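You operate a simulated robot arm through the tools that you are given. There is no shell and no other tool.

The job below is to be done with a simulated robot arm. You get a single attempt, and the scene is never put back.

JOB
Clamp the two grey housings from the orange tray in the fixture and run the trial machine.
Fine: one run only, after both clamps are shut; both screws end driven home.

Only the result counts: the job must be done as asked and must still hold three seconds after the hand-in. Knocking over, shifting, dropping, spilling or breaking anything else fails it.

ROBOT AND FRAMES
A 7-joint arm with a two-finger parallel gripper, fixed in place. Base frame: the origin is at the foot of the arm, x ahead of it, y to its left, z up. Lengths are in m, angles in degrees, forces in N, time in s.
Its first joint turns from -132.0 to 132.0 degrees. Payload 3.91 kg.
The TCP is the grasp point between the finger pads, 0.03 m short of the fingertips. In the tool frame z runs along the fingers and y along their closing line. The gripper opens to 0.11 m. The fingers are 0.02 m wide and 0.01 m thick; the gripper's body (0.048 by 0.112 m) begins 0.055 m behind the TCP.
Orientation is that of the tool frame in the base frame, as [roll, pitch, yaw] about the fixed x, y, z axes, in that order (R = Rz(yaw) Ry(pitch) Rx(roll)). With the fingers straight down and closing along the base's y, the tool's x points along the base's -x, its y along +y and its z along -z.

CONTROLS
- The arm moves only by the tool arm_command. Its argument "deltas" is a list of rows, each an object (a shift or turn left out is 0, a gripper value left out holds the last) with "jaw": the finger opening in m, from 0 to 0.11; "offset": the shift along the tool's x, y, z in units of 400 mm (1.0 is 400 mm), a list of three; "rotation": the turn, a rotation vector about the tool's x, y, z in units of 120 degrees (1.0 is 120 degrees), a list of three. In form: [{"jaw": jaw, "offset": [dx, dy, dz], "rotation": [ax, ay, az]}, ...]. A call has 1 to 20 rows; each row is the pose to reach, as a shift and turn from the pose commanded when the call began, along the tool's axes at that moment. A call with a number of a shift or a turn outside -1 to 1 is refused whole. Rows are played at 5 a second. More than 0.05 m and 8.6 degrees between two rows, or a gripper value outside its range, and nothing of the call is played. Where a pose cannot be reached the arm comes as near as it can. A force on the tool above 40 N (or 10 N above the force at the start of the call, whichever is more), or a blocked arm, ends the call early, and 0.2 s more pass. The fingers move at their own pace (about 0.108 m/s each) and stop on an object; they squeeze with about 43 N. The grip force told is the motor's: it shows also when the fingers shut on nothing. Time passes only in rows, and 0.2 s behind the last, so rows that repeat a pose let the fingers close. The reply holds the time, the measured pose of the TCP, the force on the tool along the base axes, the opening and the grip force, in the units named above and with some noise, with the torque about the TCP (base axes, N m) and any sound that the robot's microphone picked up.
- Cameras (640 x 400 px; columns grow to the right, rows downward): "scene" is fixed at [0.2261, 0.4852, 1.4749]; the picture's right is [-0.26, -0.97, 0.00], its down [-0.84, 0.22, -0.49] and it looks along [0.47, -0.13, -0.87] (base axes); focal length 236 px, centre (320, 200). "wrist" rides on the gripper at [0.072, 0.017, -0.103] in the tool frame; the picture's right is [-0.23, 0.97, 0.00], its down [-0.76, -0.18, -0.62] and it looks along [-0.61, -0.14, 0.78] (tool axes); focal length 222 px, centre (320, 200). There is no depth. A picture from a camera that has moved, and an enlarged one, comes with that camera's place and axes in the base frame and with its lens. The place of the scene camera against the robot may be out by one fixed shift of up to 0.025 m in any direction.
- grab_frame(camera): a new picture of that camera. No time passes.
- close_up(camera, box): a new picture of the part [left, top, right, bottom] of that camera's present view, enlarged. No time passes.
- close_job(): hands the job in; it is judged then, once.

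Nothing tells you positions but the pictures and the camera data. Unless the task says otherwise, let go and move clear before handing in.

The tools are called after "Call:" as name(argument=value, ...) on one line, values as JSON. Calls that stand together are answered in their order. arm_command: Moves the arm, as the interface text tells. Its arguments: {"type":"object","properties":{"deltas":{"type":"array"}},"required":["deltas"]} The other tools are called the same way: grab_frame (camera) takes a picture; close_up (camera, box) takes an enlarged picture of a part of a camera's view; close_job () hands the job in.

At the start:

```text
clock: 0.0
ee_pos: [0.6365, 0.229, 1.1253]
tool_rot: [-180.0, 0.0, -179.9]
wrist_force: [0.2, 0.6, -0.3]
ft_torque: [0.01, -0.04, -0.01]
gripper_width: 0.1101
grip_force: 0.1
```

scene: 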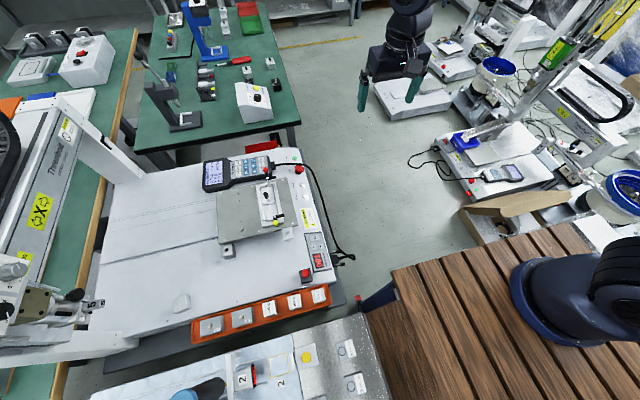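
wrist: 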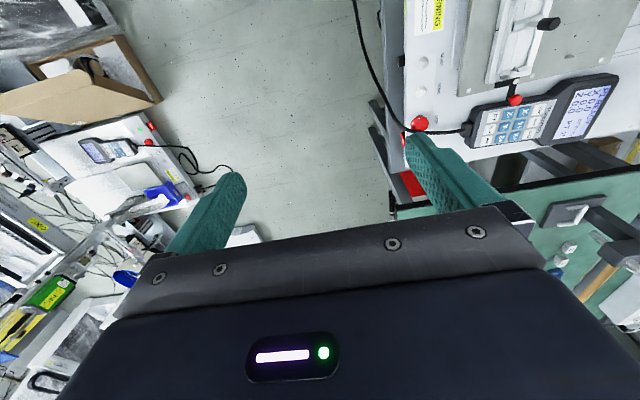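

The scene shows a white workbench machine with a grey plate/fixture, a pendant, and an orange tray with several parts in front. I'll take enlarged pictures before moving anything.

Call:
close_up(camera="scene", box=[180, 270, 340, 350])

Call:
close_up(camera="scene", box=[200, 140, 360, 290])

Call:
close_up(camera="scene", box=[0, 200, 240, 400])

Call:
close_up(camera="scene", box=[120, 0, 320, 140])

Call:
close_up(camera="scene", box=[160, 320, 400, 400])

```text
4.00 times, centred on (260, 310) of scene
camera zoom: at [0.2261, 0.4852, 1.4749], right [-0.26, -0.97, 0.0], down [-0.84, 0.22, -0.49], along [0.47, -0.13, -0.87], focal length 944 px, centre (560, -240)
```

zoom: 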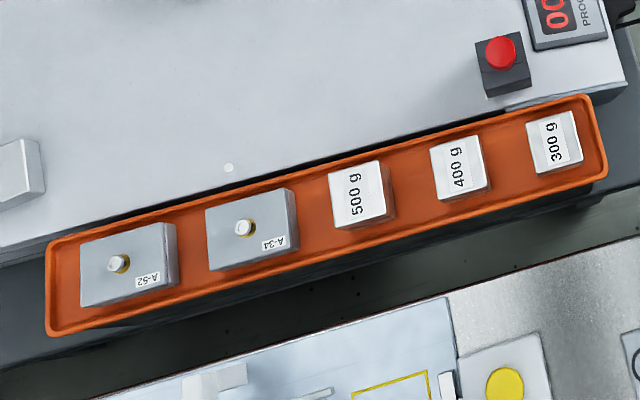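

```text
2.67 times, centred on (280, 215) of scene
camera zoom: at [0.2261, 0.4852, 1.4749], right [-0.26, -0.97, 0.0], down [-0.84, 0.22, -0.49], along [0.47, -0.13, -0.87], focal length 630 px, centre (427, 160)
```

zoom: 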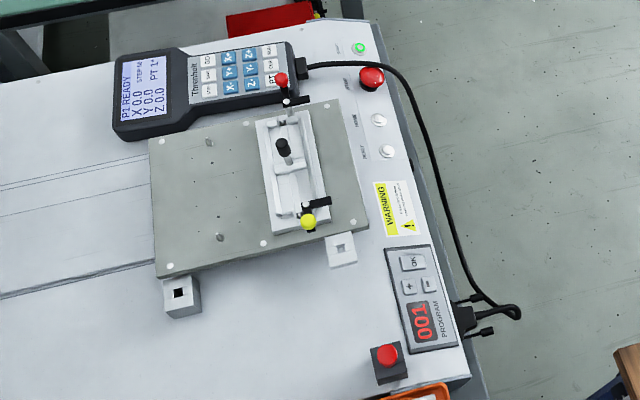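

```text
2.00 times, centred on (120, 300) of scene
camera zoom: at [0.2261, 0.4852, 1.4749], right [-0.26, -0.97, 0.0], down [-0.84, 0.22, -0.49], along [0.47, -0.13, -0.87], focal length 472 px, centre (720, 0)
```

zoom: 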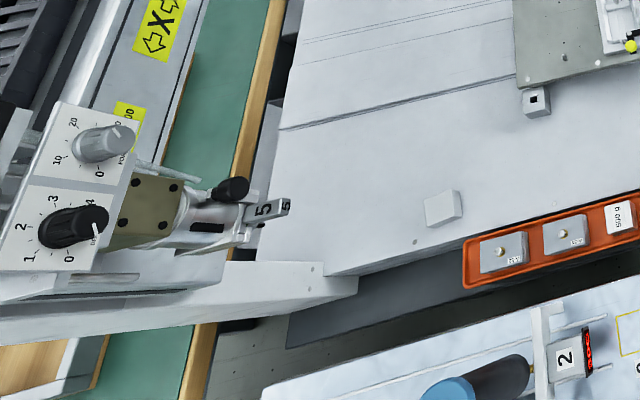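

```text
2.86 times, centred on (220, 70) of scene
camera zoom: at [0.2261, 0.4852, 1.4749], right [-0.26, -0.97, 0.0], down [-0.84, 0.22, -0.49], along [0.47, -0.13, -0.87], focal length 675 px, centre (606, 571)
```

zoom: 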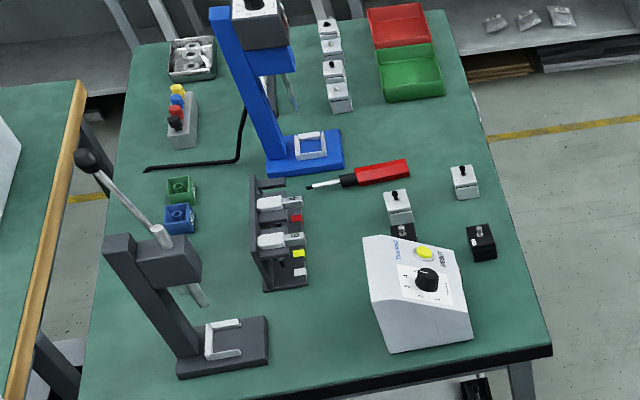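

```text
2.67 times, centred on (280, 360) of scene
camera zoom: at [0.2261, 0.4852, 1.4749], right [-0.26, -0.97, 0.0], down [-0.84, 0.22, -0.49], along [0.47, -0.13, -0.87], focal length 630 px, centre (427, -227)
```

zoom: 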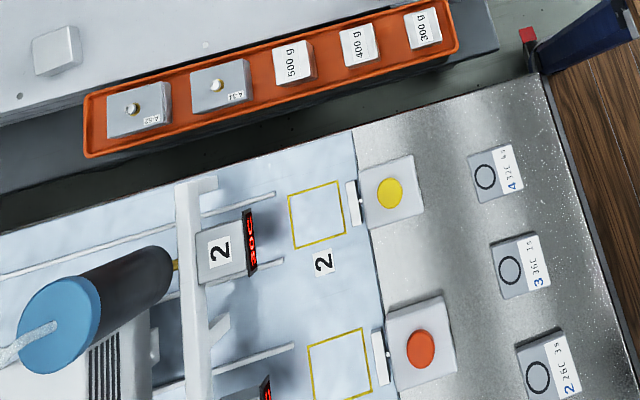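

The big white machine has an orange tray with two grey housings (A-52, A-34) and weights, a fixture with red and yellow clamp levers on a plate, a control panel and a pendant. I'll zoom in further to read the labels.

Call:
close_up(camera="scene", box=[250, 165, 310, 240])

Call:
close_up(camera="scene", box=[280, 150, 340, 290])

Call:
close_up(camera="scene", box=[195, 145, 315, 205])

Call:
close_up(camera="scene", box=[0, 230, 120, 360])

Call:
close_up(camera="scene", box=[188, 298, 268, 348])

Call:
close_up(camera="scene", box=[400, 80, 600, 230])

Call:
close_up(camera="wrist", box=[380, 0, 640, 160])

```text
5.33 times, centred on (280, 202) of scene
camera zoom: at [0.2261, 0.4852, 1.4749], right [-0.26, -0.97, 0.0], down [-0.84, 0.22, -0.49], along [0.47, -0.13, -0.87], focal length 1259 px, centre (533, 187)
```

zoom: 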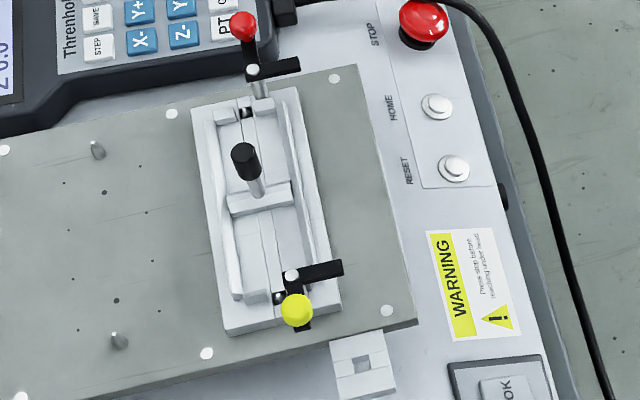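

```text
2.86 times, centred on (310, 220) of scene
camera zoom: at [0.2261, 0.4852, 1.4749], right [-0.26, -0.97, 0.0], down [-0.84, 0.22, -0.49], along [0.47, -0.13, -0.87], focal length 675 px, centre (349, 143)
```

zoom: 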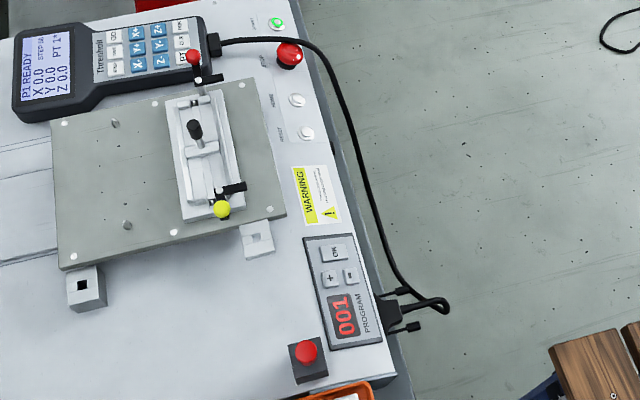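

```text
5.33 times, centred on (255, 175) of scene
camera zoom: at [0.2261, 0.4852, 1.4749], right [-0.26, -0.97, 0.0], down [-0.84, 0.22, -0.49], along [0.47, -0.13, -0.87], focal length 1259 px, centre (667, 333)
```

zoom: 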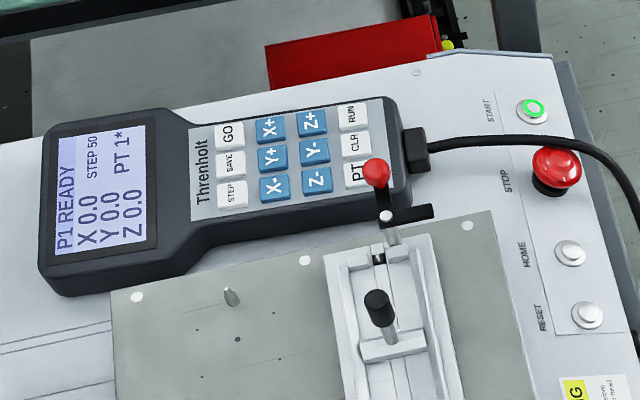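

```text
3.08 times, centred on (60, 295) of scene
camera zoom: at [0.2261, 0.4852, 1.4749], right [-0.26, -0.97, 0.0], down [-0.84, 0.22, -0.49], along [0.47, -0.13, -0.87], focal length 726 px, centre (1120, -92)
```

zoom: 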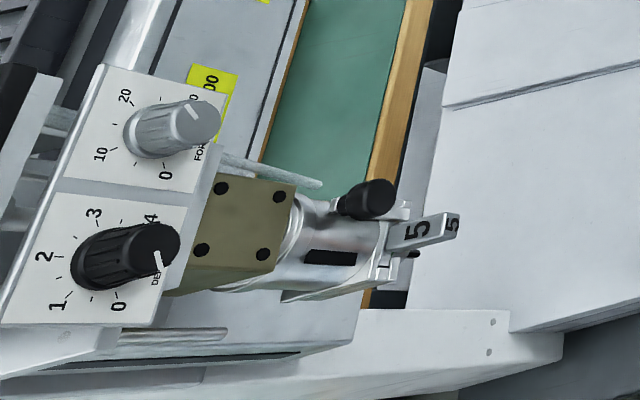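

```text
8.00 times, centred on (228, 323) of scene
camera zoom: at [0.2261, 0.4852, 1.4749], right [-0.26, -0.97, 0.0], down [-0.84, 0.22, -0.49], along [0.47, -0.13, -0.87], focal length 1889 px, centre (1056, -784)
```

zoom: 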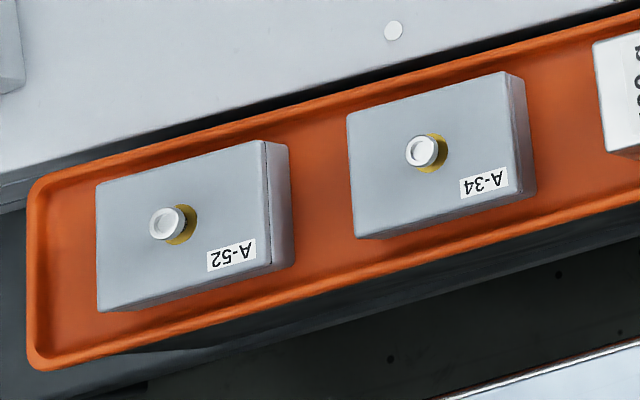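

```text
2.67 times, centred on (500, 155) of scene
camera zoom: at [0.2261, 0.4852, 1.4749], right [-0.26, -0.97, 0.0], down [-0.84, 0.22, -0.49], along [0.47, -0.13, -0.87], focal length 630 px, centre (-160, 320)
```

zoom: 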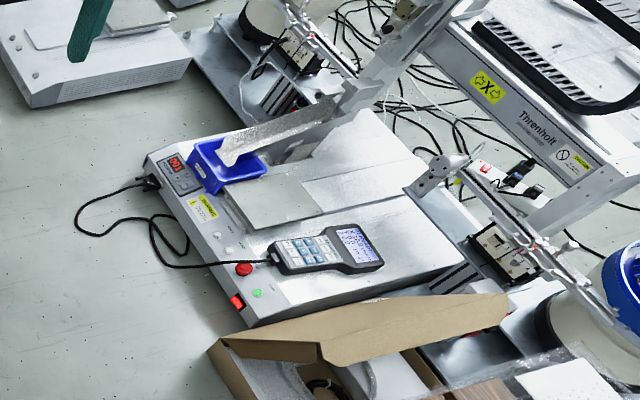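

```text
2.46 times, centred on (510, 80) of wrist
camera zoom: at [0.563, 0.2482, 1.2289], right [0.23, 0.97, 0.0], down [0.76, -0.18, 0.62], along [0.61, -0.14, -0.78], focal length 547 px, centre (-148, 495)
```

zoom: 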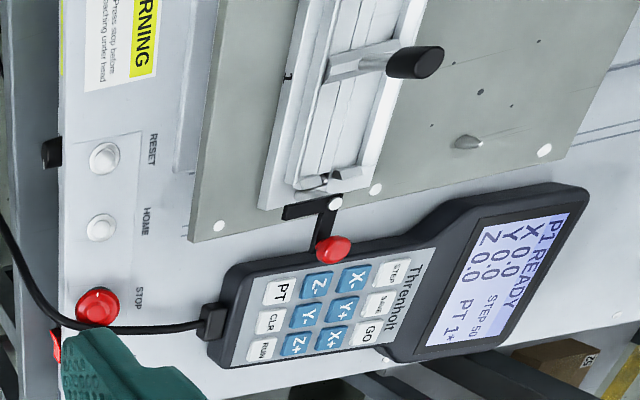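

The red STOP button triangulates to about z = 0.75, so the work surface is near z = 0.73. The fixture is near (0.63, 0.53) and the tray near x = 0.32. I'll move the wrist camera over to look at the fixture from above, staying high and clear.

Call:
arm_command(deltas=[{"offset": [0.037, 0.084, 0.044]}, {"offset": [0.073, 0.168, 0.088]}, {"offset": [0.11, 0.253, 0.131]}, {"offset": [0.146, 0.337, 0.175]}, {"offset": [0.183, 0.421, 0.219]}, {"offset": [0.22, 0.505, 0.2625]}, {"offset": [0.256, 0.59, 0.306]}, {"offset": [0.293, 0.674, 0.35]}, {"offset": [0.33, 0.758, 0.394]}, {"offset": [0.366, 0.8425, 0.4375]}, {"offset": [0.366, 0.8425, 0.4375]}])

Call:
grab_frame(camera="wrist")

Call:
grab_frame(camera="scene")

```text
clock: 2.4
ee_pos: [0.489, 0.5681, 0.9513]
tool_rot: [179.9, 0.0, -179.9]
wrist_force: [-0.9, -0.2, 0.5]
ft_torque: [0.01, -0.02, 0.04]
gripper_width: 0.11
grip_force: 0.1
```

```text
taken
camera wrist: at [0.416, 0.5866, 1.0539], right [0.23, 0.97, 0.0], down [0.76, -0.18, 0.62], along [0.61, -0.14, -0.78], focal length 222 px, centre (320, 200)
```

wrist: 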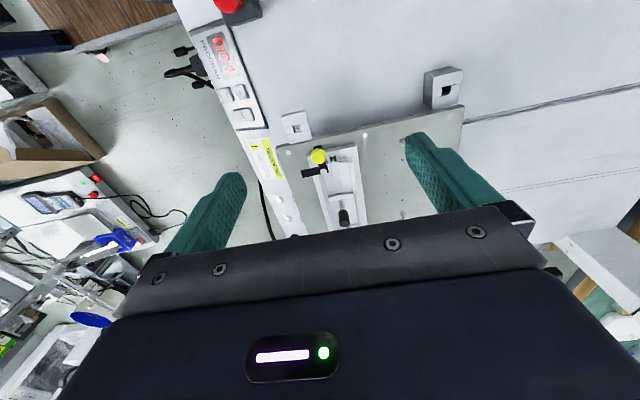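

```text
taken
```

scene: 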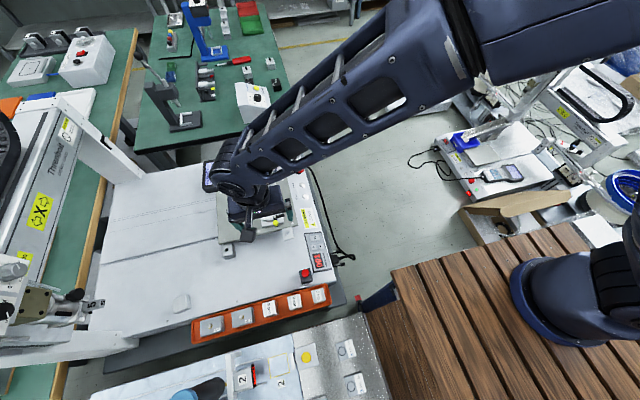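

The fixture is now in the wrist view, partly between the fingers. I'll zoom in on the fixture and the clamps.

Call:
close_up(camera="wrist", box=[265, 120, 425, 240])

Call:
close_up(camera="wrist", box=[180, 0, 300, 200])

```text
3.33 times, centred on (345, 180) of wrist
camera zoom: at [0.416, 0.5866, 1.0539], right [0.23, 0.97, 0.0], down [0.76, -0.18, 0.62], along [0.61, -0.14, -0.78], focal length 740 px, centre (237, 267)
```

zoom: 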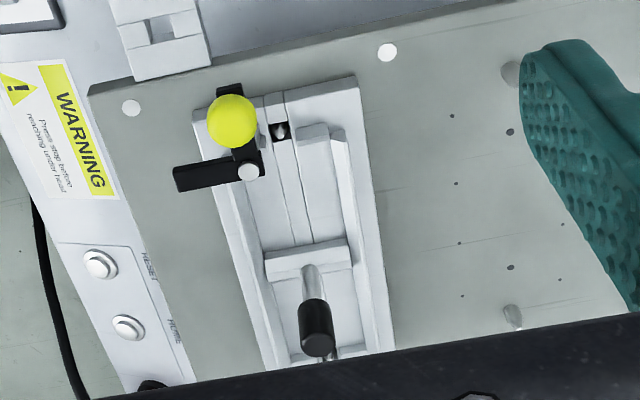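

```text
2.00 times, centred on (240, 100) of wrist
camera zoom: at [0.416, 0.5866, 1.0539], right [0.23, 0.97, 0.0], down [0.76, -0.18, 0.62], along [0.61, -0.14, -0.78], focal length 444 px, centre (480, 400)
```

zoom: 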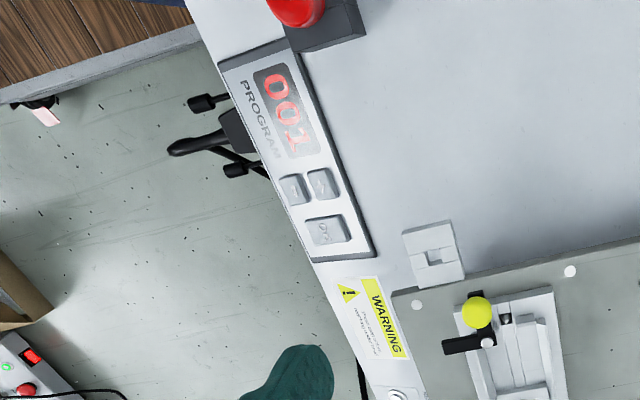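

The clamps look like L-shaped swing levers pivoting on vertical posts. Since the enlargements seem to be re-rendered sharply, I'll zoom harder on each detail.

Call:
close_up(camera="wrist", box=[300, 140, 364, 180])

Call:
close_up(camera="wrist", box=[315, 175, 379, 215])

Call:
close_up(camera="scene", box=[216, 306, 264, 336])

Call:
close_up(camera="scene", box=[290, 255, 338, 285])

```text
10.00 times, centred on (332, 160) of wrist
camera zoom: at [0.416, 0.5866, 1.0539], right [0.23, 0.97, 0.0], down [0.76, -0.18, 0.62], along [0.61, -0.14, -0.78], focal length 2221 px, centre (200, 600)
```

zoom: 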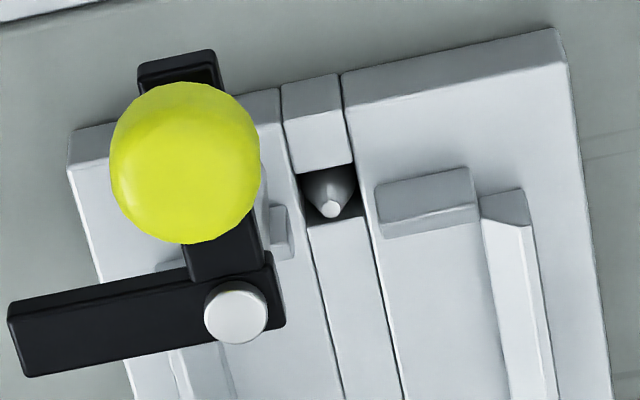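

```text
10.00 times, centred on (347, 195) of wrist
camera zoom: at [0.416, 0.5866, 1.0539], right [0.23, 0.97, 0.0], down [0.76, -0.18, 0.62], along [0.61, -0.14, -0.78], focal length 2221 px, centre (50, 250)
```

zoom: 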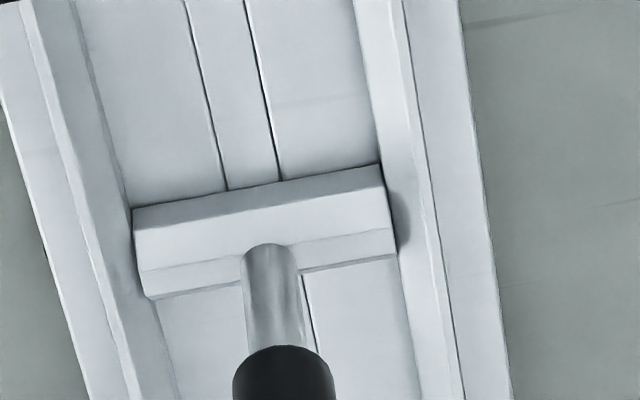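

```text
13.33 times, centred on (240, 321) of scene
camera zoom: at [0.2261, 0.4852, 1.4749], right [-0.26, -0.97, 0.0], down [-0.84, 0.22, -0.49], along [0.47, -0.13, -0.87], focal length 3148 px, centre (1387, -1413)
```

zoom: 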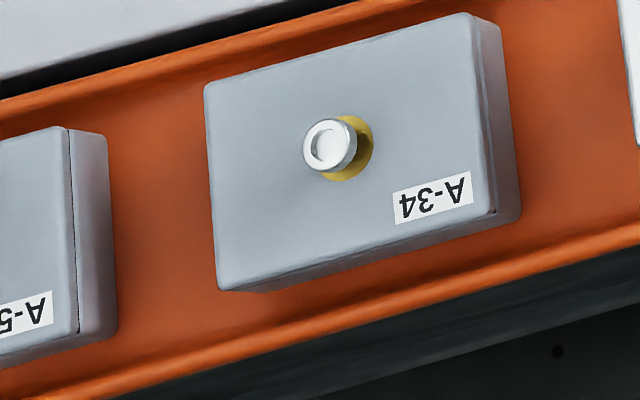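

```text
13.33 times, centred on (314, 270) of scene
camera zoom: at [0.2261, 0.4852, 1.4749], right [-0.26, -0.97, 0.0], down [-0.84, 0.22, -0.49], along [0.47, -0.13, -0.87], focal length 3148 px, centre (400, -733)
```

zoom: 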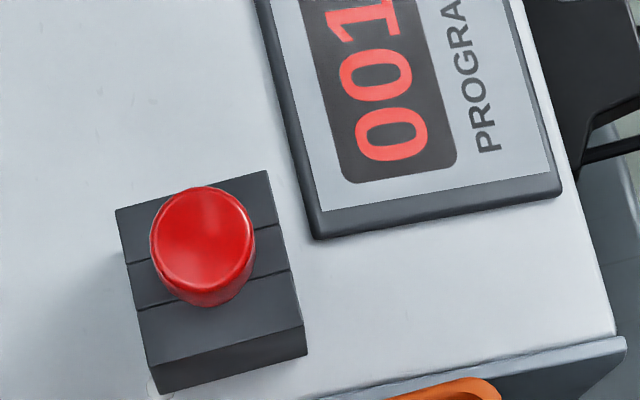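

The fixture has a central bar with a black-capped post, a conical pin at its near end, and small stop blocks. I'll shift the camera forward to look straight down on the fixture and the far clamp.

Call:
arm_command(deltas=[{"offset": [-0.1, 0, 0]}, {"offset": [-0.2, 0, 0]}, {"offset": [-0.3, 0, 0]}, {"offset": [-0.35, -0.02, 0]}, {"offset": [-0.35, -0.02, 0]}])

Call:
grab_frame(camera="wrist")

```text
clock: 3.6
ee_pos: [0.629, 0.5587, 0.9517]
tool_rot: [-180.0, 0.0, -180.0]
wrist_force: [0.7, -0.5, 0.2]
ft_torque: [-0.01, -0.01, 0.02]
gripper_width: 0.11
grip_force: 0.0
```

```text
taken
camera wrist: at [0.5566, 0.5765, 1.0544], right [0.23, 0.97, 0.0], down [0.76, -0.18, 0.62], along [0.61, -0.14, -0.78], focal length 222 px, centre (320, 200)
```

wrist: 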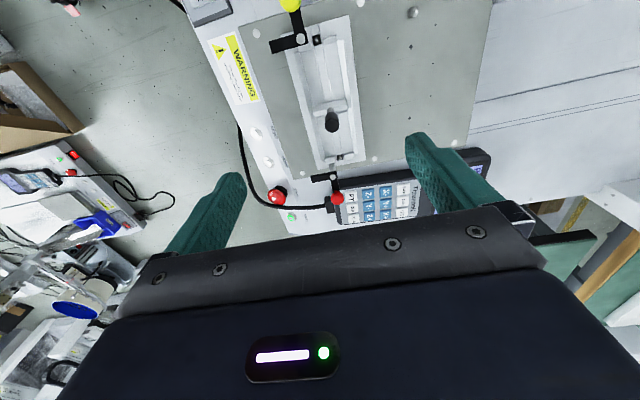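

Call:
close_up(camera="wrist", box=[240, 0, 400, 100])

Call:
close_up(camera="wrist", box=[260, 80, 440, 220])

Call:
close_up(camera="wrist", box=[296, 145, 376, 215])

Call:
close_up(camera="wrist", box=[262, 0, 342, 60])

```text
4.00 times, centred on (320, 50) of wrist
camera zoom: at [0.5566, 0.5765, 1.0544], right [0.23, 0.97, 0.0], down [0.76, -0.18, 0.62], along [0.61, -0.14, -0.78], focal length 888 px, centre (320, 800)
```

zoom: 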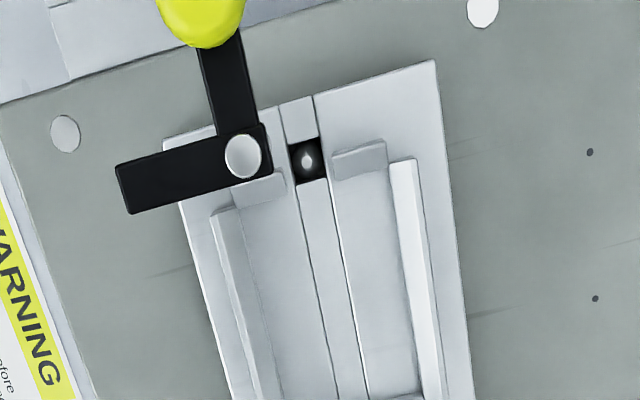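

```text
2.86 times, centred on (350, 150) of wrist
camera zoom: at [0.5566, 0.5765, 1.0544], right [0.23, 0.97, 0.0], down [0.76, -0.18, 0.62], along [0.61, -0.14, -0.78], focal length 635 px, centre (234, 343)
```

zoom: 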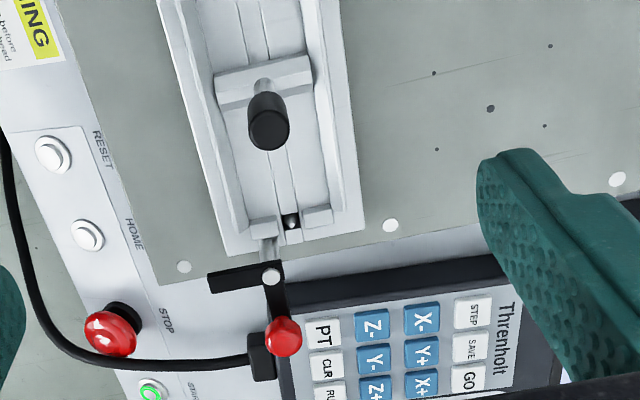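

```text
5.71 times, centred on (336, 180) of wrist
camera zoom: at [0.5566, 0.5765, 1.0544], right [0.23, 0.97, 0.0], down [0.76, -0.18, 0.62], along [0.61, -0.14, -0.78], focal length 1269 px, centre (229, 314)
```

zoom: 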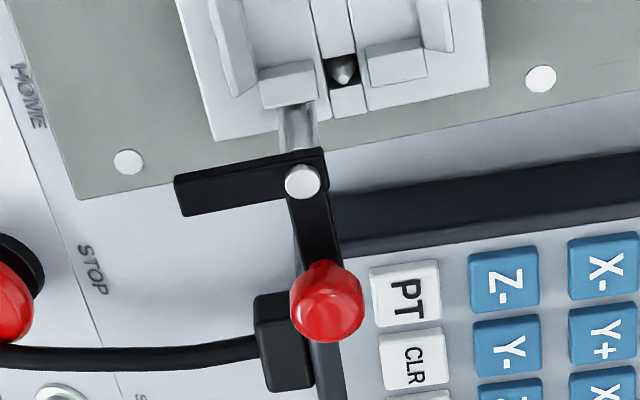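

```text
6.67 times, centred on (302, 30) of wrist
camera zoom: at [0.5566, 0.5765, 1.0544], right [0.23, 0.97, 0.0], down [0.76, -0.18, 0.62], along [0.61, -0.14, -0.78], focal length 1481 px, centre (440, 1333)
```

zoom: 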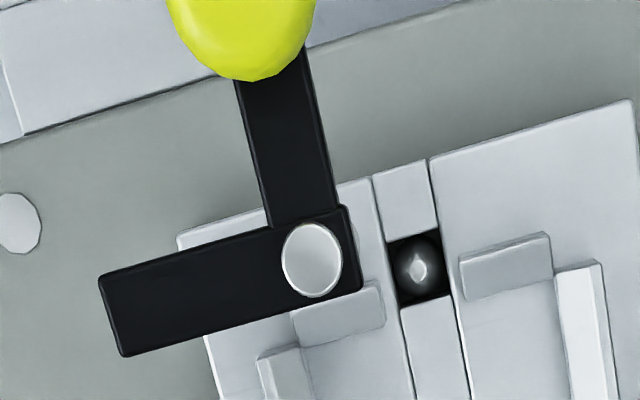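

The fixture's geometry is getting clear: base top z ≈ 0.757, spanning x 0.558–0.730 and y 0.533–0.606, with two pockets of about 56×40 mm split by the central bar. I'll look closer at the pins, the bar and the post before deciding what they do.

Call:
close_up(camera="wrist", box=[304, 24, 336, 44])

Call:
close_up(camera="wrist", box=[312, 85, 360, 125])

Call:
close_up(camera="wrist", box=[322, 145, 370, 175])

Call:
close_up(camera="wrist", box=[230, 110, 330, 230])

```text
16.00 times, centred on (320, 34) of wrist
camera zoom: at [0.5566, 0.5765, 1.0544], right [0.23, 0.97, 0.0], down [0.76, -0.18, 0.62], along [0.61, -0.14, -0.78], focal length 3554 px, centre (320, 2856)
```

zoom: 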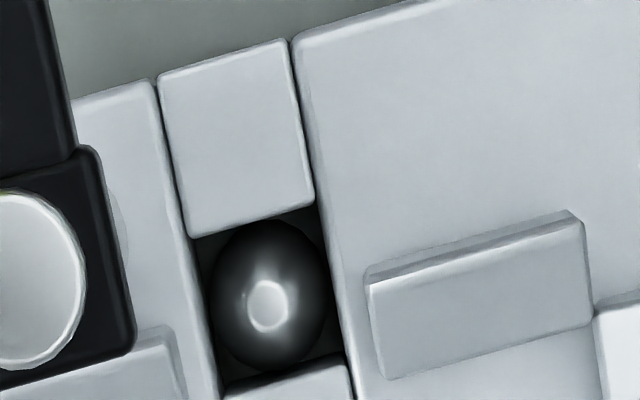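

```text
10.00 times, centred on (336, 105) of wrist
camera zoom: at [0.5566, 0.5765, 1.0544], right [0.23, 0.97, 0.0], down [0.76, -0.18, 0.62], along [0.61, -0.14, -0.78], focal length 2221 px, centre (160, 1150)
```

zoom: 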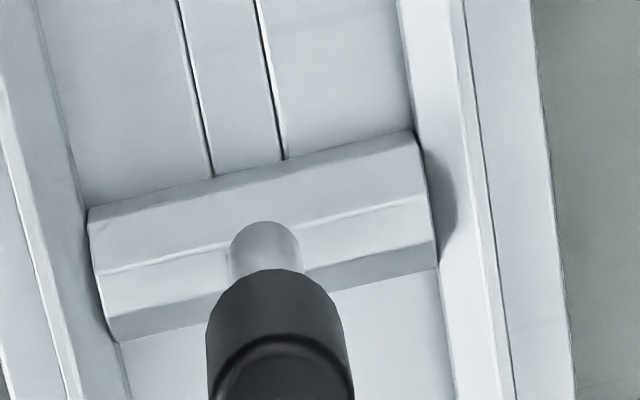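

```text
13.33 times, centred on (346, 160) of wrist
camera zoom: at [0.5566, 0.5765, 1.0544], right [0.23, 0.97, 0.0], down [0.76, -0.18, 0.62], along [0.61, -0.14, -0.78], focal length 2962 px, centre (-27, 733)
```

zoom: 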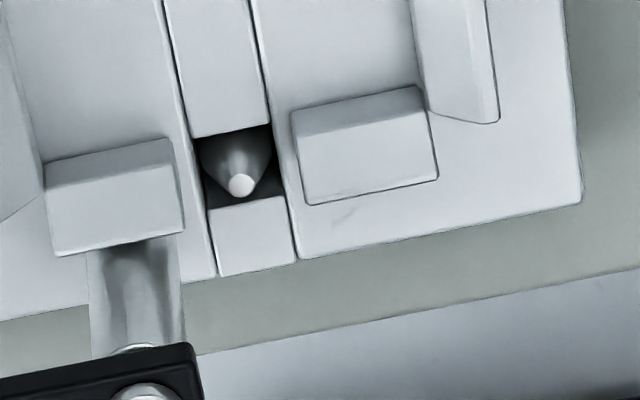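

```text
3.33 times, centred on (280, 170) of wrist
camera zoom: at [0.5566, 0.5765, 1.0544], right [0.23, 0.97, 0.0], down [0.76, -0.18, 0.62], along [0.61, -0.14, -0.78], focal length 740 px, centre (453, 300)
```

zoom: 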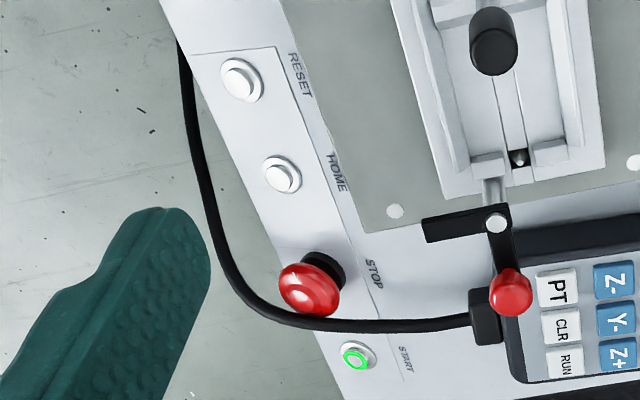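

The pivots sit at y ≈ 0.557, symmetric about x ≈ 0.641, and the capped post is at (0.641, 0.570) with its top at z ≈ 0.83. I'll tilt the hand back and take a lower side view to judge the wall, clamp-arm and stop heights.

Call:
arm_command(deltas=[{"offset": [0.05, 0, 0.02], "rotation": [0, -0.03, 0]}, {"offset": [0.1, 0, 0.05], "rotation": [0, -0.06, 0]}, {"offset": [0.15, 0, 0.08], "rotation": [0, -0.09, 0]}, {"offset": [0.2, 0, 0.11], "rotation": [0, -0.125, 0]}, {"offset": [0.25, 0, 0.14], "rotation": [0, -0.16, 0]}, {"offset": [0.3, 0, 0.17], "rotation": [0, -0.19, 0]}, {"offset": [0.35, 0, 0.2], "rotation": [0, -0.22, 0]}, {"offset": [0.39, 0, 0.225], "rotation": [0, -0.25, 0]}, {"offset": [0.39, 0, 0.225], "rotation": [0, -0.25, 0]}])

Call:
grab_frame(camera="wrist")

```text
clock: 5.6
ee_pos: [0.475, 0.5594, 0.8614]
tool_rot: [-180.0, 30.0, 180.0]
wrist_force: [0.7, -0.1, 0.3]
ft_torque: [0.03, 0.01, -0.02]
gripper_width: 0.1102
grip_force: 0.1
```

```text
taken
camera wrist: at [0.3604, 0.5776, 0.9132], right [0.2, 0.97, 0.11], down [0.35, -0.18, 0.92], along [0.92, -0.14, -0.37], focal length 222 px, centre (320, 200)
```

wrist: 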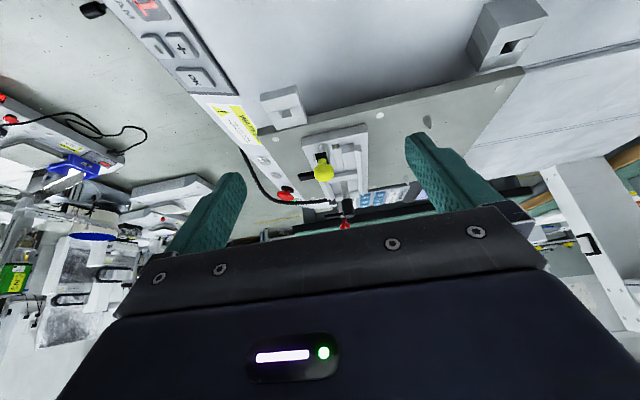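

Call:
close_up(camera="wrist", box=[290, 110, 390, 235])

Call:
close_up(camera="wrist", box=[296, 120, 376, 170])

Call:
close_up(camera="wrist", box=[310, 160, 374, 200])

```text
3.20 times, centred on (340, 172) of wrist
camera zoom: at [0.3604, 0.5776, 0.9132], right [0.2, 0.97, 0.11], down [0.35, -0.18, 0.92], along [0.92, -0.14, -0.37], focal length 711 px, centre (256, 288)
```

zoom: 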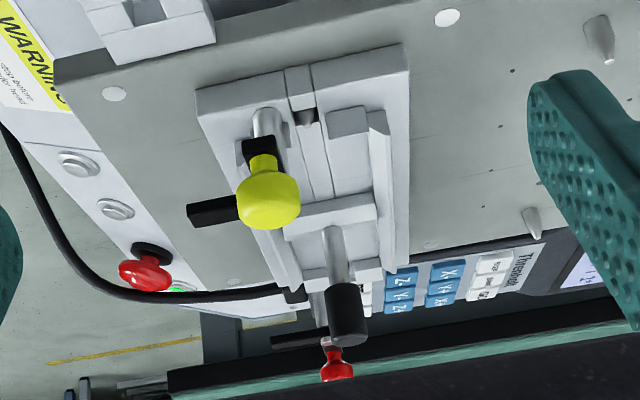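

```text
8.00 times, centred on (336, 145) of wrist
camera zoom: at [0.3604, 0.5776, 0.9132], right [0.2, 0.97, 0.11], down [0.35, -0.18, 0.92], along [0.92, -0.14, -0.37], focal length 1777 px, centre (192, 640)
```

zoom: 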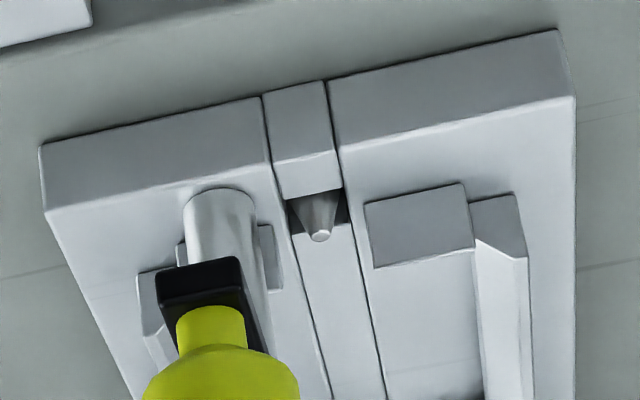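

```text
10.00 times, centred on (342, 180) of wrist
camera zoom: at [0.3604, 0.5776, 0.9132], right [0.2, 0.97, 0.11], down [0.35, -0.18, 0.92], along [0.92, -0.14, -0.37], focal length 2221 px, centre (100, 400)
```

zoom: 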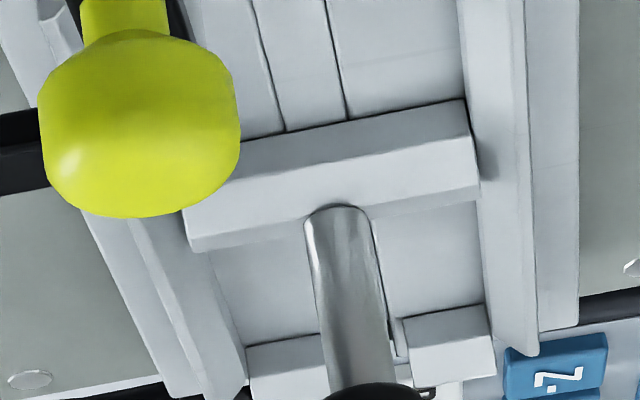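

The walls and end stops rise about 10 mm above the fixture base, and the clamp arms sit well above that. I'll straighten the hand, lift, and then turn to look at the tray.

Call:
arm_command(deltas=[{"offset": [0.011, 0.012, -0.043], "rotation": [0, 0.03, 0]}, {"offset": [0.023, 0.025, -0.085], "rotation": [0, 0.0625, 0]}, {"offset": [0.034, 0.037, -0.128], "rotation": [0, 0.094, 0]}, {"offset": [0.046, 0.05, -0.171], "rotation": [0, 0.125, 0]}, {"offset": [0.057, 0.062, -0.213], "rotation": [0, 0.156, 0]}, {"offset": [0.069, 0.075, -0.256], "rotation": [0, 0.1875, 0]}, {"offset": [0.08, 0.087, -0.3], "rotation": [0, 0.219, 0]}, {"offset": [0.0915, 0.1, -0.3415], "rotation": [0, 0.25, 0]}, {"offset": [0.0915, 0.1, -0.3415], "rotation": [0, 0.25, 0]}])

```text
clock: 7.6
ee_pos: [0.3729, 0.5993, 0.9627]
tool_rot: [-179.9, 0.0, -179.8]
wrist_force: [-0.3, 0.2, 0.0]
ft_torque: [0.03, 0.02, 0.01]
gripper_width: 0.1097
grip_force: 0.0
```

The hand is upright again at (0.373, 0.599, 0.963). Next I'll turn it 90° about the vertical toward the tray so the camera looks along +y over the housings.

Call:
arm_command(deltas=[{"offset": [0.015, 0.009, 0.01], "rotation": [0, 0, -0.0625]}, {"offset": [0.03, 0.018, 0.02], "rotation": [0, 0, -0.125]}, {"offset": [0.045, 0.028, 0.03], "rotation": [0, 0, -0.1875]}, {"offset": [0.06, 0.037, 0.045], "rotation": [0, 0, -0.25]}, {"offset": [0.075, 0.046, 0.06], "rotation": [0, 0, -0.3125]}, {"offset": [0.09, 0.055, 0.08], "rotation": [0, 0, -0.375]}, {"offset": [0.105, 0.065, 0.1], "rotation": [0, 0, -0.4375]}, {"offset": [0.12, 0.075, 0.12], "rotation": [0, 0, -0.5]}, {"offset": [0.135, 0.085, 0.14], "rotation": [0, 0, -0.5625]}, {"offset": [0.15, 0.095, 0.16], "rotation": [0, 0, -0.625]}, {"offset": [0.165, 0.105, 0.185], "rotation": [0, 0, -0.6875]}, {"offset": [0.1825, 0.1125, 0.2075], "rotation": [0, 0, -0.75]}, {"offset": [0.1825, 0.1125, 0.2075], "rotation": [0, 0, -0.75]}])

Call:
grab_frame(camera="wrist")

Call:
grab_frame(camera="scene")

```text
clock: 10.4
ee_pos: [0.3007, 0.6446, 0.8782]
tool_rot: [-180.0, 0.0, -90.0]
wrist_force: [-0.2, -0.2, -0.4]
ft_torque: [0.0, 0.01, 0.01]
gripper_width: 0.1098
grip_force: 0.1
```

```text
taken
camera wrist: at [0.2834, 0.5735, 0.9805], right [-0.97, 0.23, 0.0], down [0.18, 0.76, 0.62], along [0.14, 0.61, -0.78], focal length 222 px, centre (320, 200)
```

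wrist: 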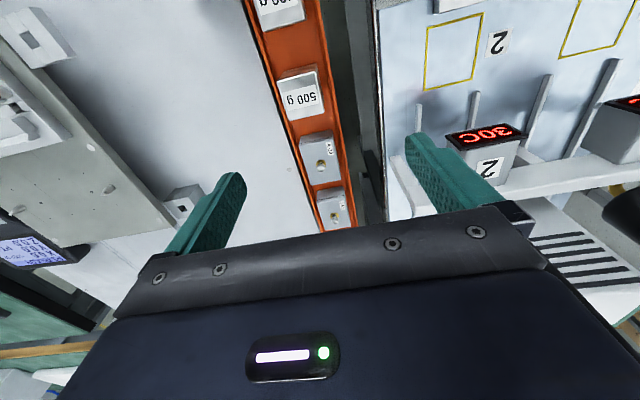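

```text
taken
```

scene: 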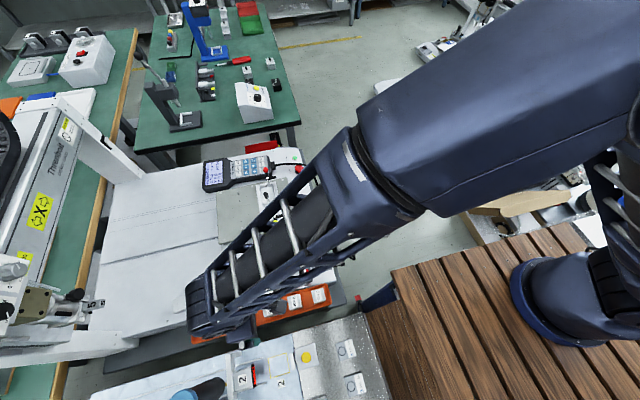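

Call:
close_up(camera="wrist", box=[280, 120, 360, 180])

Call:
close_up(camera="wrist", box=[296, 130, 352, 165])

Call:
close_up(camera="wrist", box=[310, 180, 366, 220])

```text
6.67 times, centred on (320, 150) of wrist
camera zoom: at [0.2834, 0.5735, 0.9805], right [-0.97, 0.23, 0.0], down [0.18, 0.76, 0.62], along [0.14, 0.61, -0.78], focal length 1481 px, centre (320, 533)
```

zoom: 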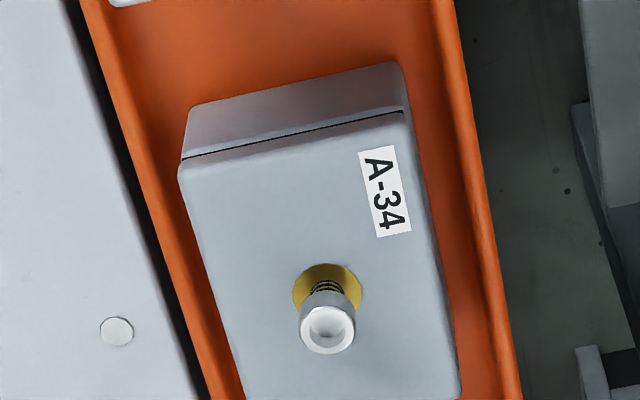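

```text
11.43 times, centred on (324, 148) of wrist
camera zoom: at [0.2834, 0.5735, 0.9805], right [-0.97, 0.23, 0.0], down [0.18, 0.76, 0.62], along [0.14, 0.61, -0.78], focal length 2538 px, centre (274, 800)
```

zoom: 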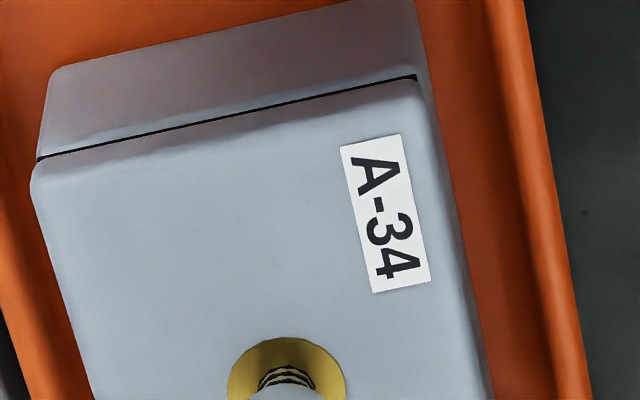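

```text
10.00 times, centred on (338, 200) of wrist
camera zoom: at [0.2834, 0.5735, 0.9805], right [-0.97, 0.23, 0.0], down [0.18, 0.76, 0.62], along [0.14, 0.61, -0.78], focal length 2221 px, centre (140, 200)
```

zoom: 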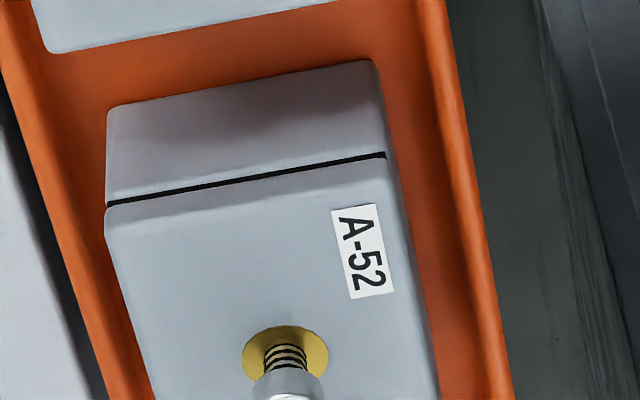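

The housings are plain boxes with a brass insert and a raised screw at the centre. I need a second viewpoint to triangulate their height, so I'll slide over the tray at the same height.

Call:
arm_command(deltas=[{"offset": [-0.075, -0.013, 0]}, {"offset": [-0.15, -0.027, 0]}, {"offset": [-0.21875, -0.04, 0]}, {"offset": [-0.21875, -0.04, 0]}])

Call:
grab_frame(camera="wrist")

Call:
close_up(camera="wrist", box=[270, 20, 366, 80])

Call:
close_up(camera="wrist", box=[280, 100, 376, 160])

```text
clock: 11.4
ee_pos: [0.3172, 0.7314, 0.878]
tool_rot: [179.9, 0.0, -90.0]
wrist_force: [-0.4, 0.2, -0.1]
ft_torque: [0.01, 0.02, 0.0]
gripper_width: 0.1101
grip_force: 0.1
```

```text
taken
camera wrist: at [0.3009, 0.6612, 0.9806], right [-0.97, 0.23, 0.0], down [0.18, 0.76, 0.62], along [0.14, 0.61, -0.78], focal length 222 px, centre (320, 200)
```

wrist: 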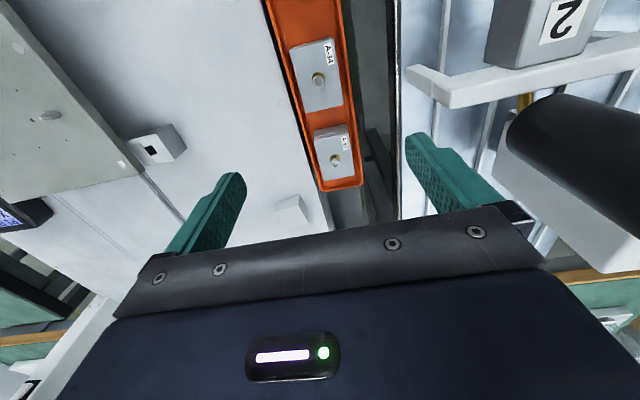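

```text
6.67 times, centred on (318, 50) of wrist
camera zoom: at [0.3009, 0.6612, 0.9806], right [-0.97, 0.23, 0.0], down [0.18, 0.76, 0.62], along [0.14, 0.61, -0.78], focal length 1481 px, centre (333, 1200)
```

zoom: 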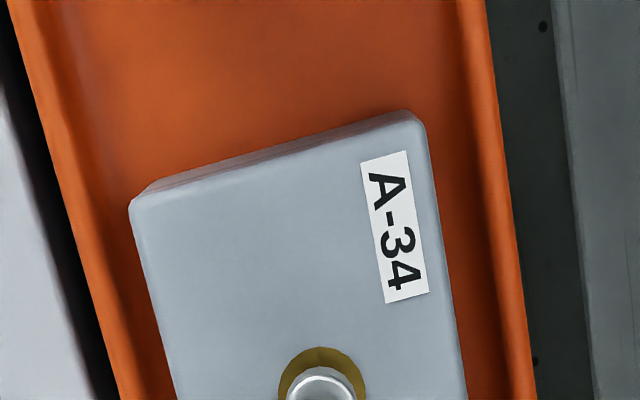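

```text
6.67 times, centred on (328, 130) of wrist
camera zoom: at [0.3009, 0.6612, 0.9806], right [-0.97, 0.23, 0.0], down [0.18, 0.76, 0.62], along [0.14, 0.61, -0.78], focal length 1481 px, centre (267, 667)
```

zoom: 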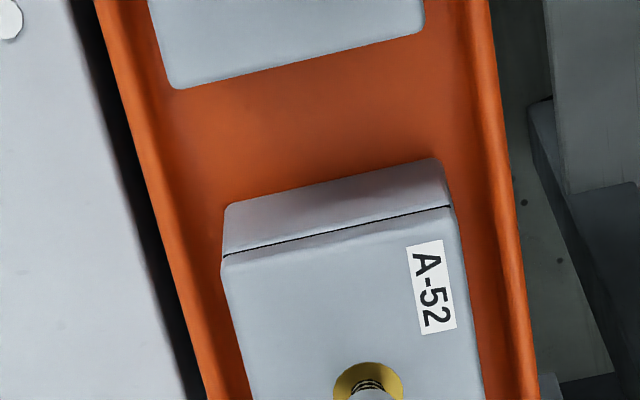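

Wrist triangulation puts the housing tops at z ≈ 0.750 and bottoms at ≈ 0.726. A-34 is centred near (0.312, 0.7015) and A-52 near (0.312, 0.784); each is about 39×55×24 mm. The scene camera appears to be off by about 18 mm, so I'll rely on the wrist camera. Next I need the tray rim height for finger clearance.

Call:
close_up(camera="wrist", box=[300, 130, 380, 195])

Call:
close_up(camera="wrist", box=[256, 0, 366, 70])

Call:
close_up(camera="wrist", box=[312, 165, 376, 205])

```text
6.15 times, centred on (340, 162) of wrist
camera zoom: at [0.3009, 0.6612, 0.9806], right [-0.97, 0.23, 0.0], down [0.18, 0.76, 0.62], along [0.14, 0.61, -0.78], focal length 1367 px, centre (197, 431)
```

zoom: 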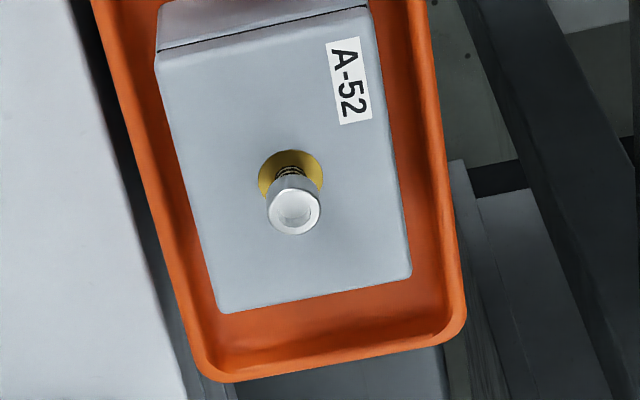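

```text
5.71 times, centred on (311, 35) of wrist
camera zoom: at [0.3009, 0.6612, 0.9806], right [-0.97, 0.23, 0.0], down [0.18, 0.76, 0.62], along [0.14, 0.61, -0.78], focal length 1269 px, centre (371, 1143)
```

zoom: 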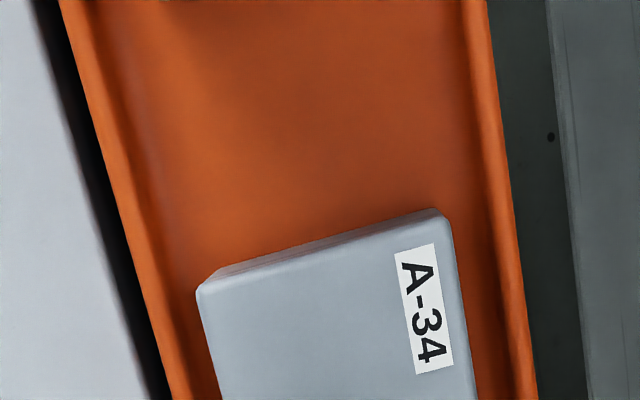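

```text
10.00 times, centred on (344, 185) of wrist
camera zoom: at [0.3009, 0.6612, 0.9806], right [-0.97, 0.23, 0.0], down [0.18, 0.76, 0.62], along [0.14, 0.61, -0.78], focal length 2221 px, centre (80, 350)
```

zoom: 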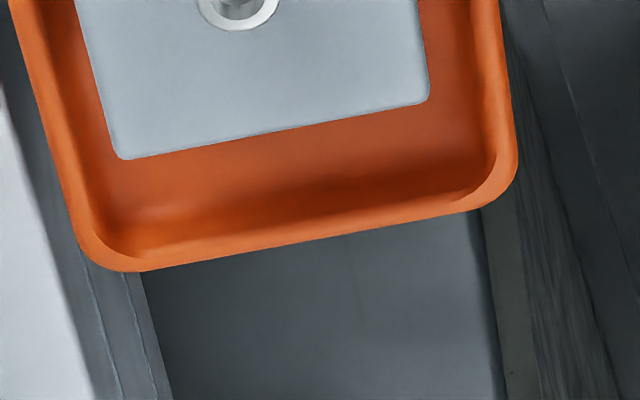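

To measure the rim height accurately I'll take two views with a sideways baseline in x.

Call:
arm_command(deltas=[{"offset": [0, -0.1, 0]}, {"offset": [0, -0.2, 0]}, {"offset": [0, -0.2, 0]}])

Call:
close_up(camera="wrist", box=[290, 0, 450, 100])

Call:
close_up(camera="wrist", box=[330, 20, 426, 80])

Call:
arm_command(deltas=[{"offset": [0, 0.1, 0]}, {"offset": [0, 0.2, 0]}, {"offset": [0, 0.3, 0]}, {"offset": [0, 0.4, 0]}, {"offset": [0, 0.4, 0]}])

Call:
close_up(camera="wrist", box=[200, 0, 360, 100])

Call:
close_up(camera="wrist", box=[210, 20, 306, 80])

```text
clock: 12.2
ee_pos: [0.3977, 0.7323, 0.8779]
tool_rot: [180.0, 0.0, -90.0]
wrist_force: [-0.6, -0.5, -0.2]
ft_torque: [-0.01, 0.0, -0.02]
gripper_width: 0.1098
grip_force: 0.1
```

```text
4.00 times, centred on (370, 50) of wrist
camera zoom: at [0.3798, 0.6613, 0.9801], right [-0.97, 0.23, 0.0], down [0.18, 0.76, 0.62], along [0.14, 0.61, -0.78], focal length 888 px, centre (120, 800)
```

zoom: 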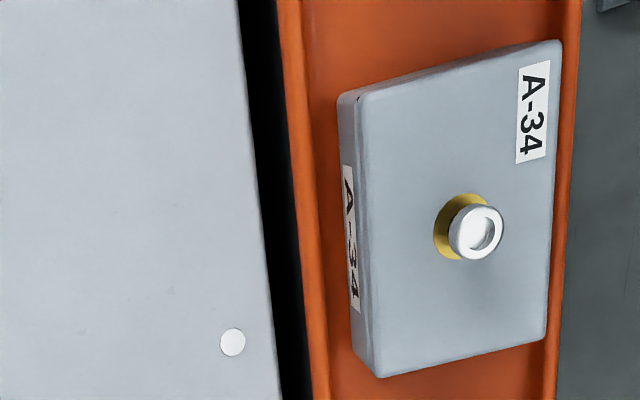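

```text
6.67 times, centred on (378, 50) of wrist
camera zoom: at [0.3798, 0.6613, 0.9801], right [-0.97, 0.23, 0.0], down [0.18, 0.76, 0.62], along [0.14, 0.61, -0.78], focal length 1481 px, centre (-67, 1200)
```

zoom: 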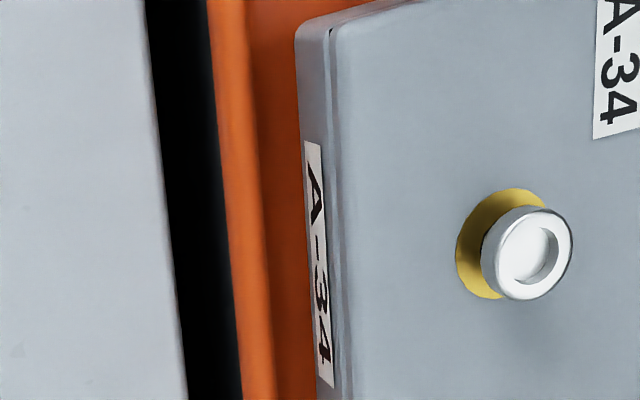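

```text
clock: 13.2
ee_pos: [0.2619, 0.7321, 0.8775]
tool_rot: [-179.5, -0.1, -90.9]
wrist_force: [32.2, -5.1, 4.5]
ft_torque: [0.42, 2.31, 0.04]
gripper_width: 0.0941
grip_force: 0.0
stopped in row 5: the force on the tool passed its limit at 54 N (the readings are from after the stop); the commanded pose is now the measured one
```

```text
4.00 times, centred on (280, 50) of wrist
camera zoom: at [0.2411, 0.6615, 0.98], right [-0.97, 0.24, -0.01], down [0.18, 0.76, 0.62], along [0.16, 0.6, -0.78], focal length 888 px, centre (480, 800)
```

zoom: 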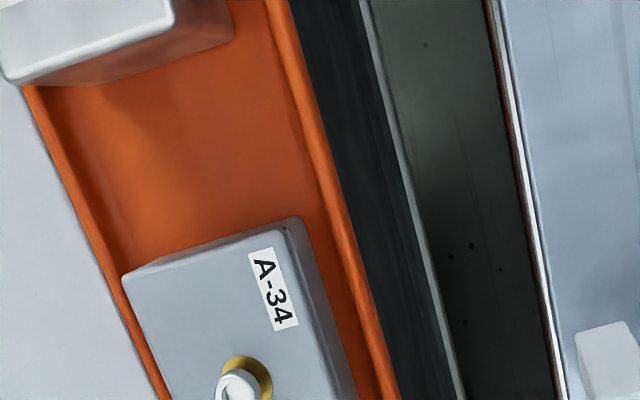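

```text
6.67 times, centred on (258, 50) of wrist
camera zoom: at [0.2411, 0.6615, 0.98], right [-0.97, 0.24, -0.01], down [0.18, 0.76, 0.62], along [0.16, 0.6, -0.78], focal length 1481 px, centre (733, 1200)
```

zoom: 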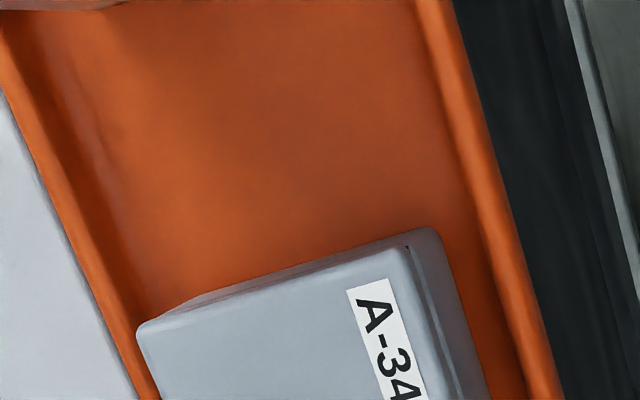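

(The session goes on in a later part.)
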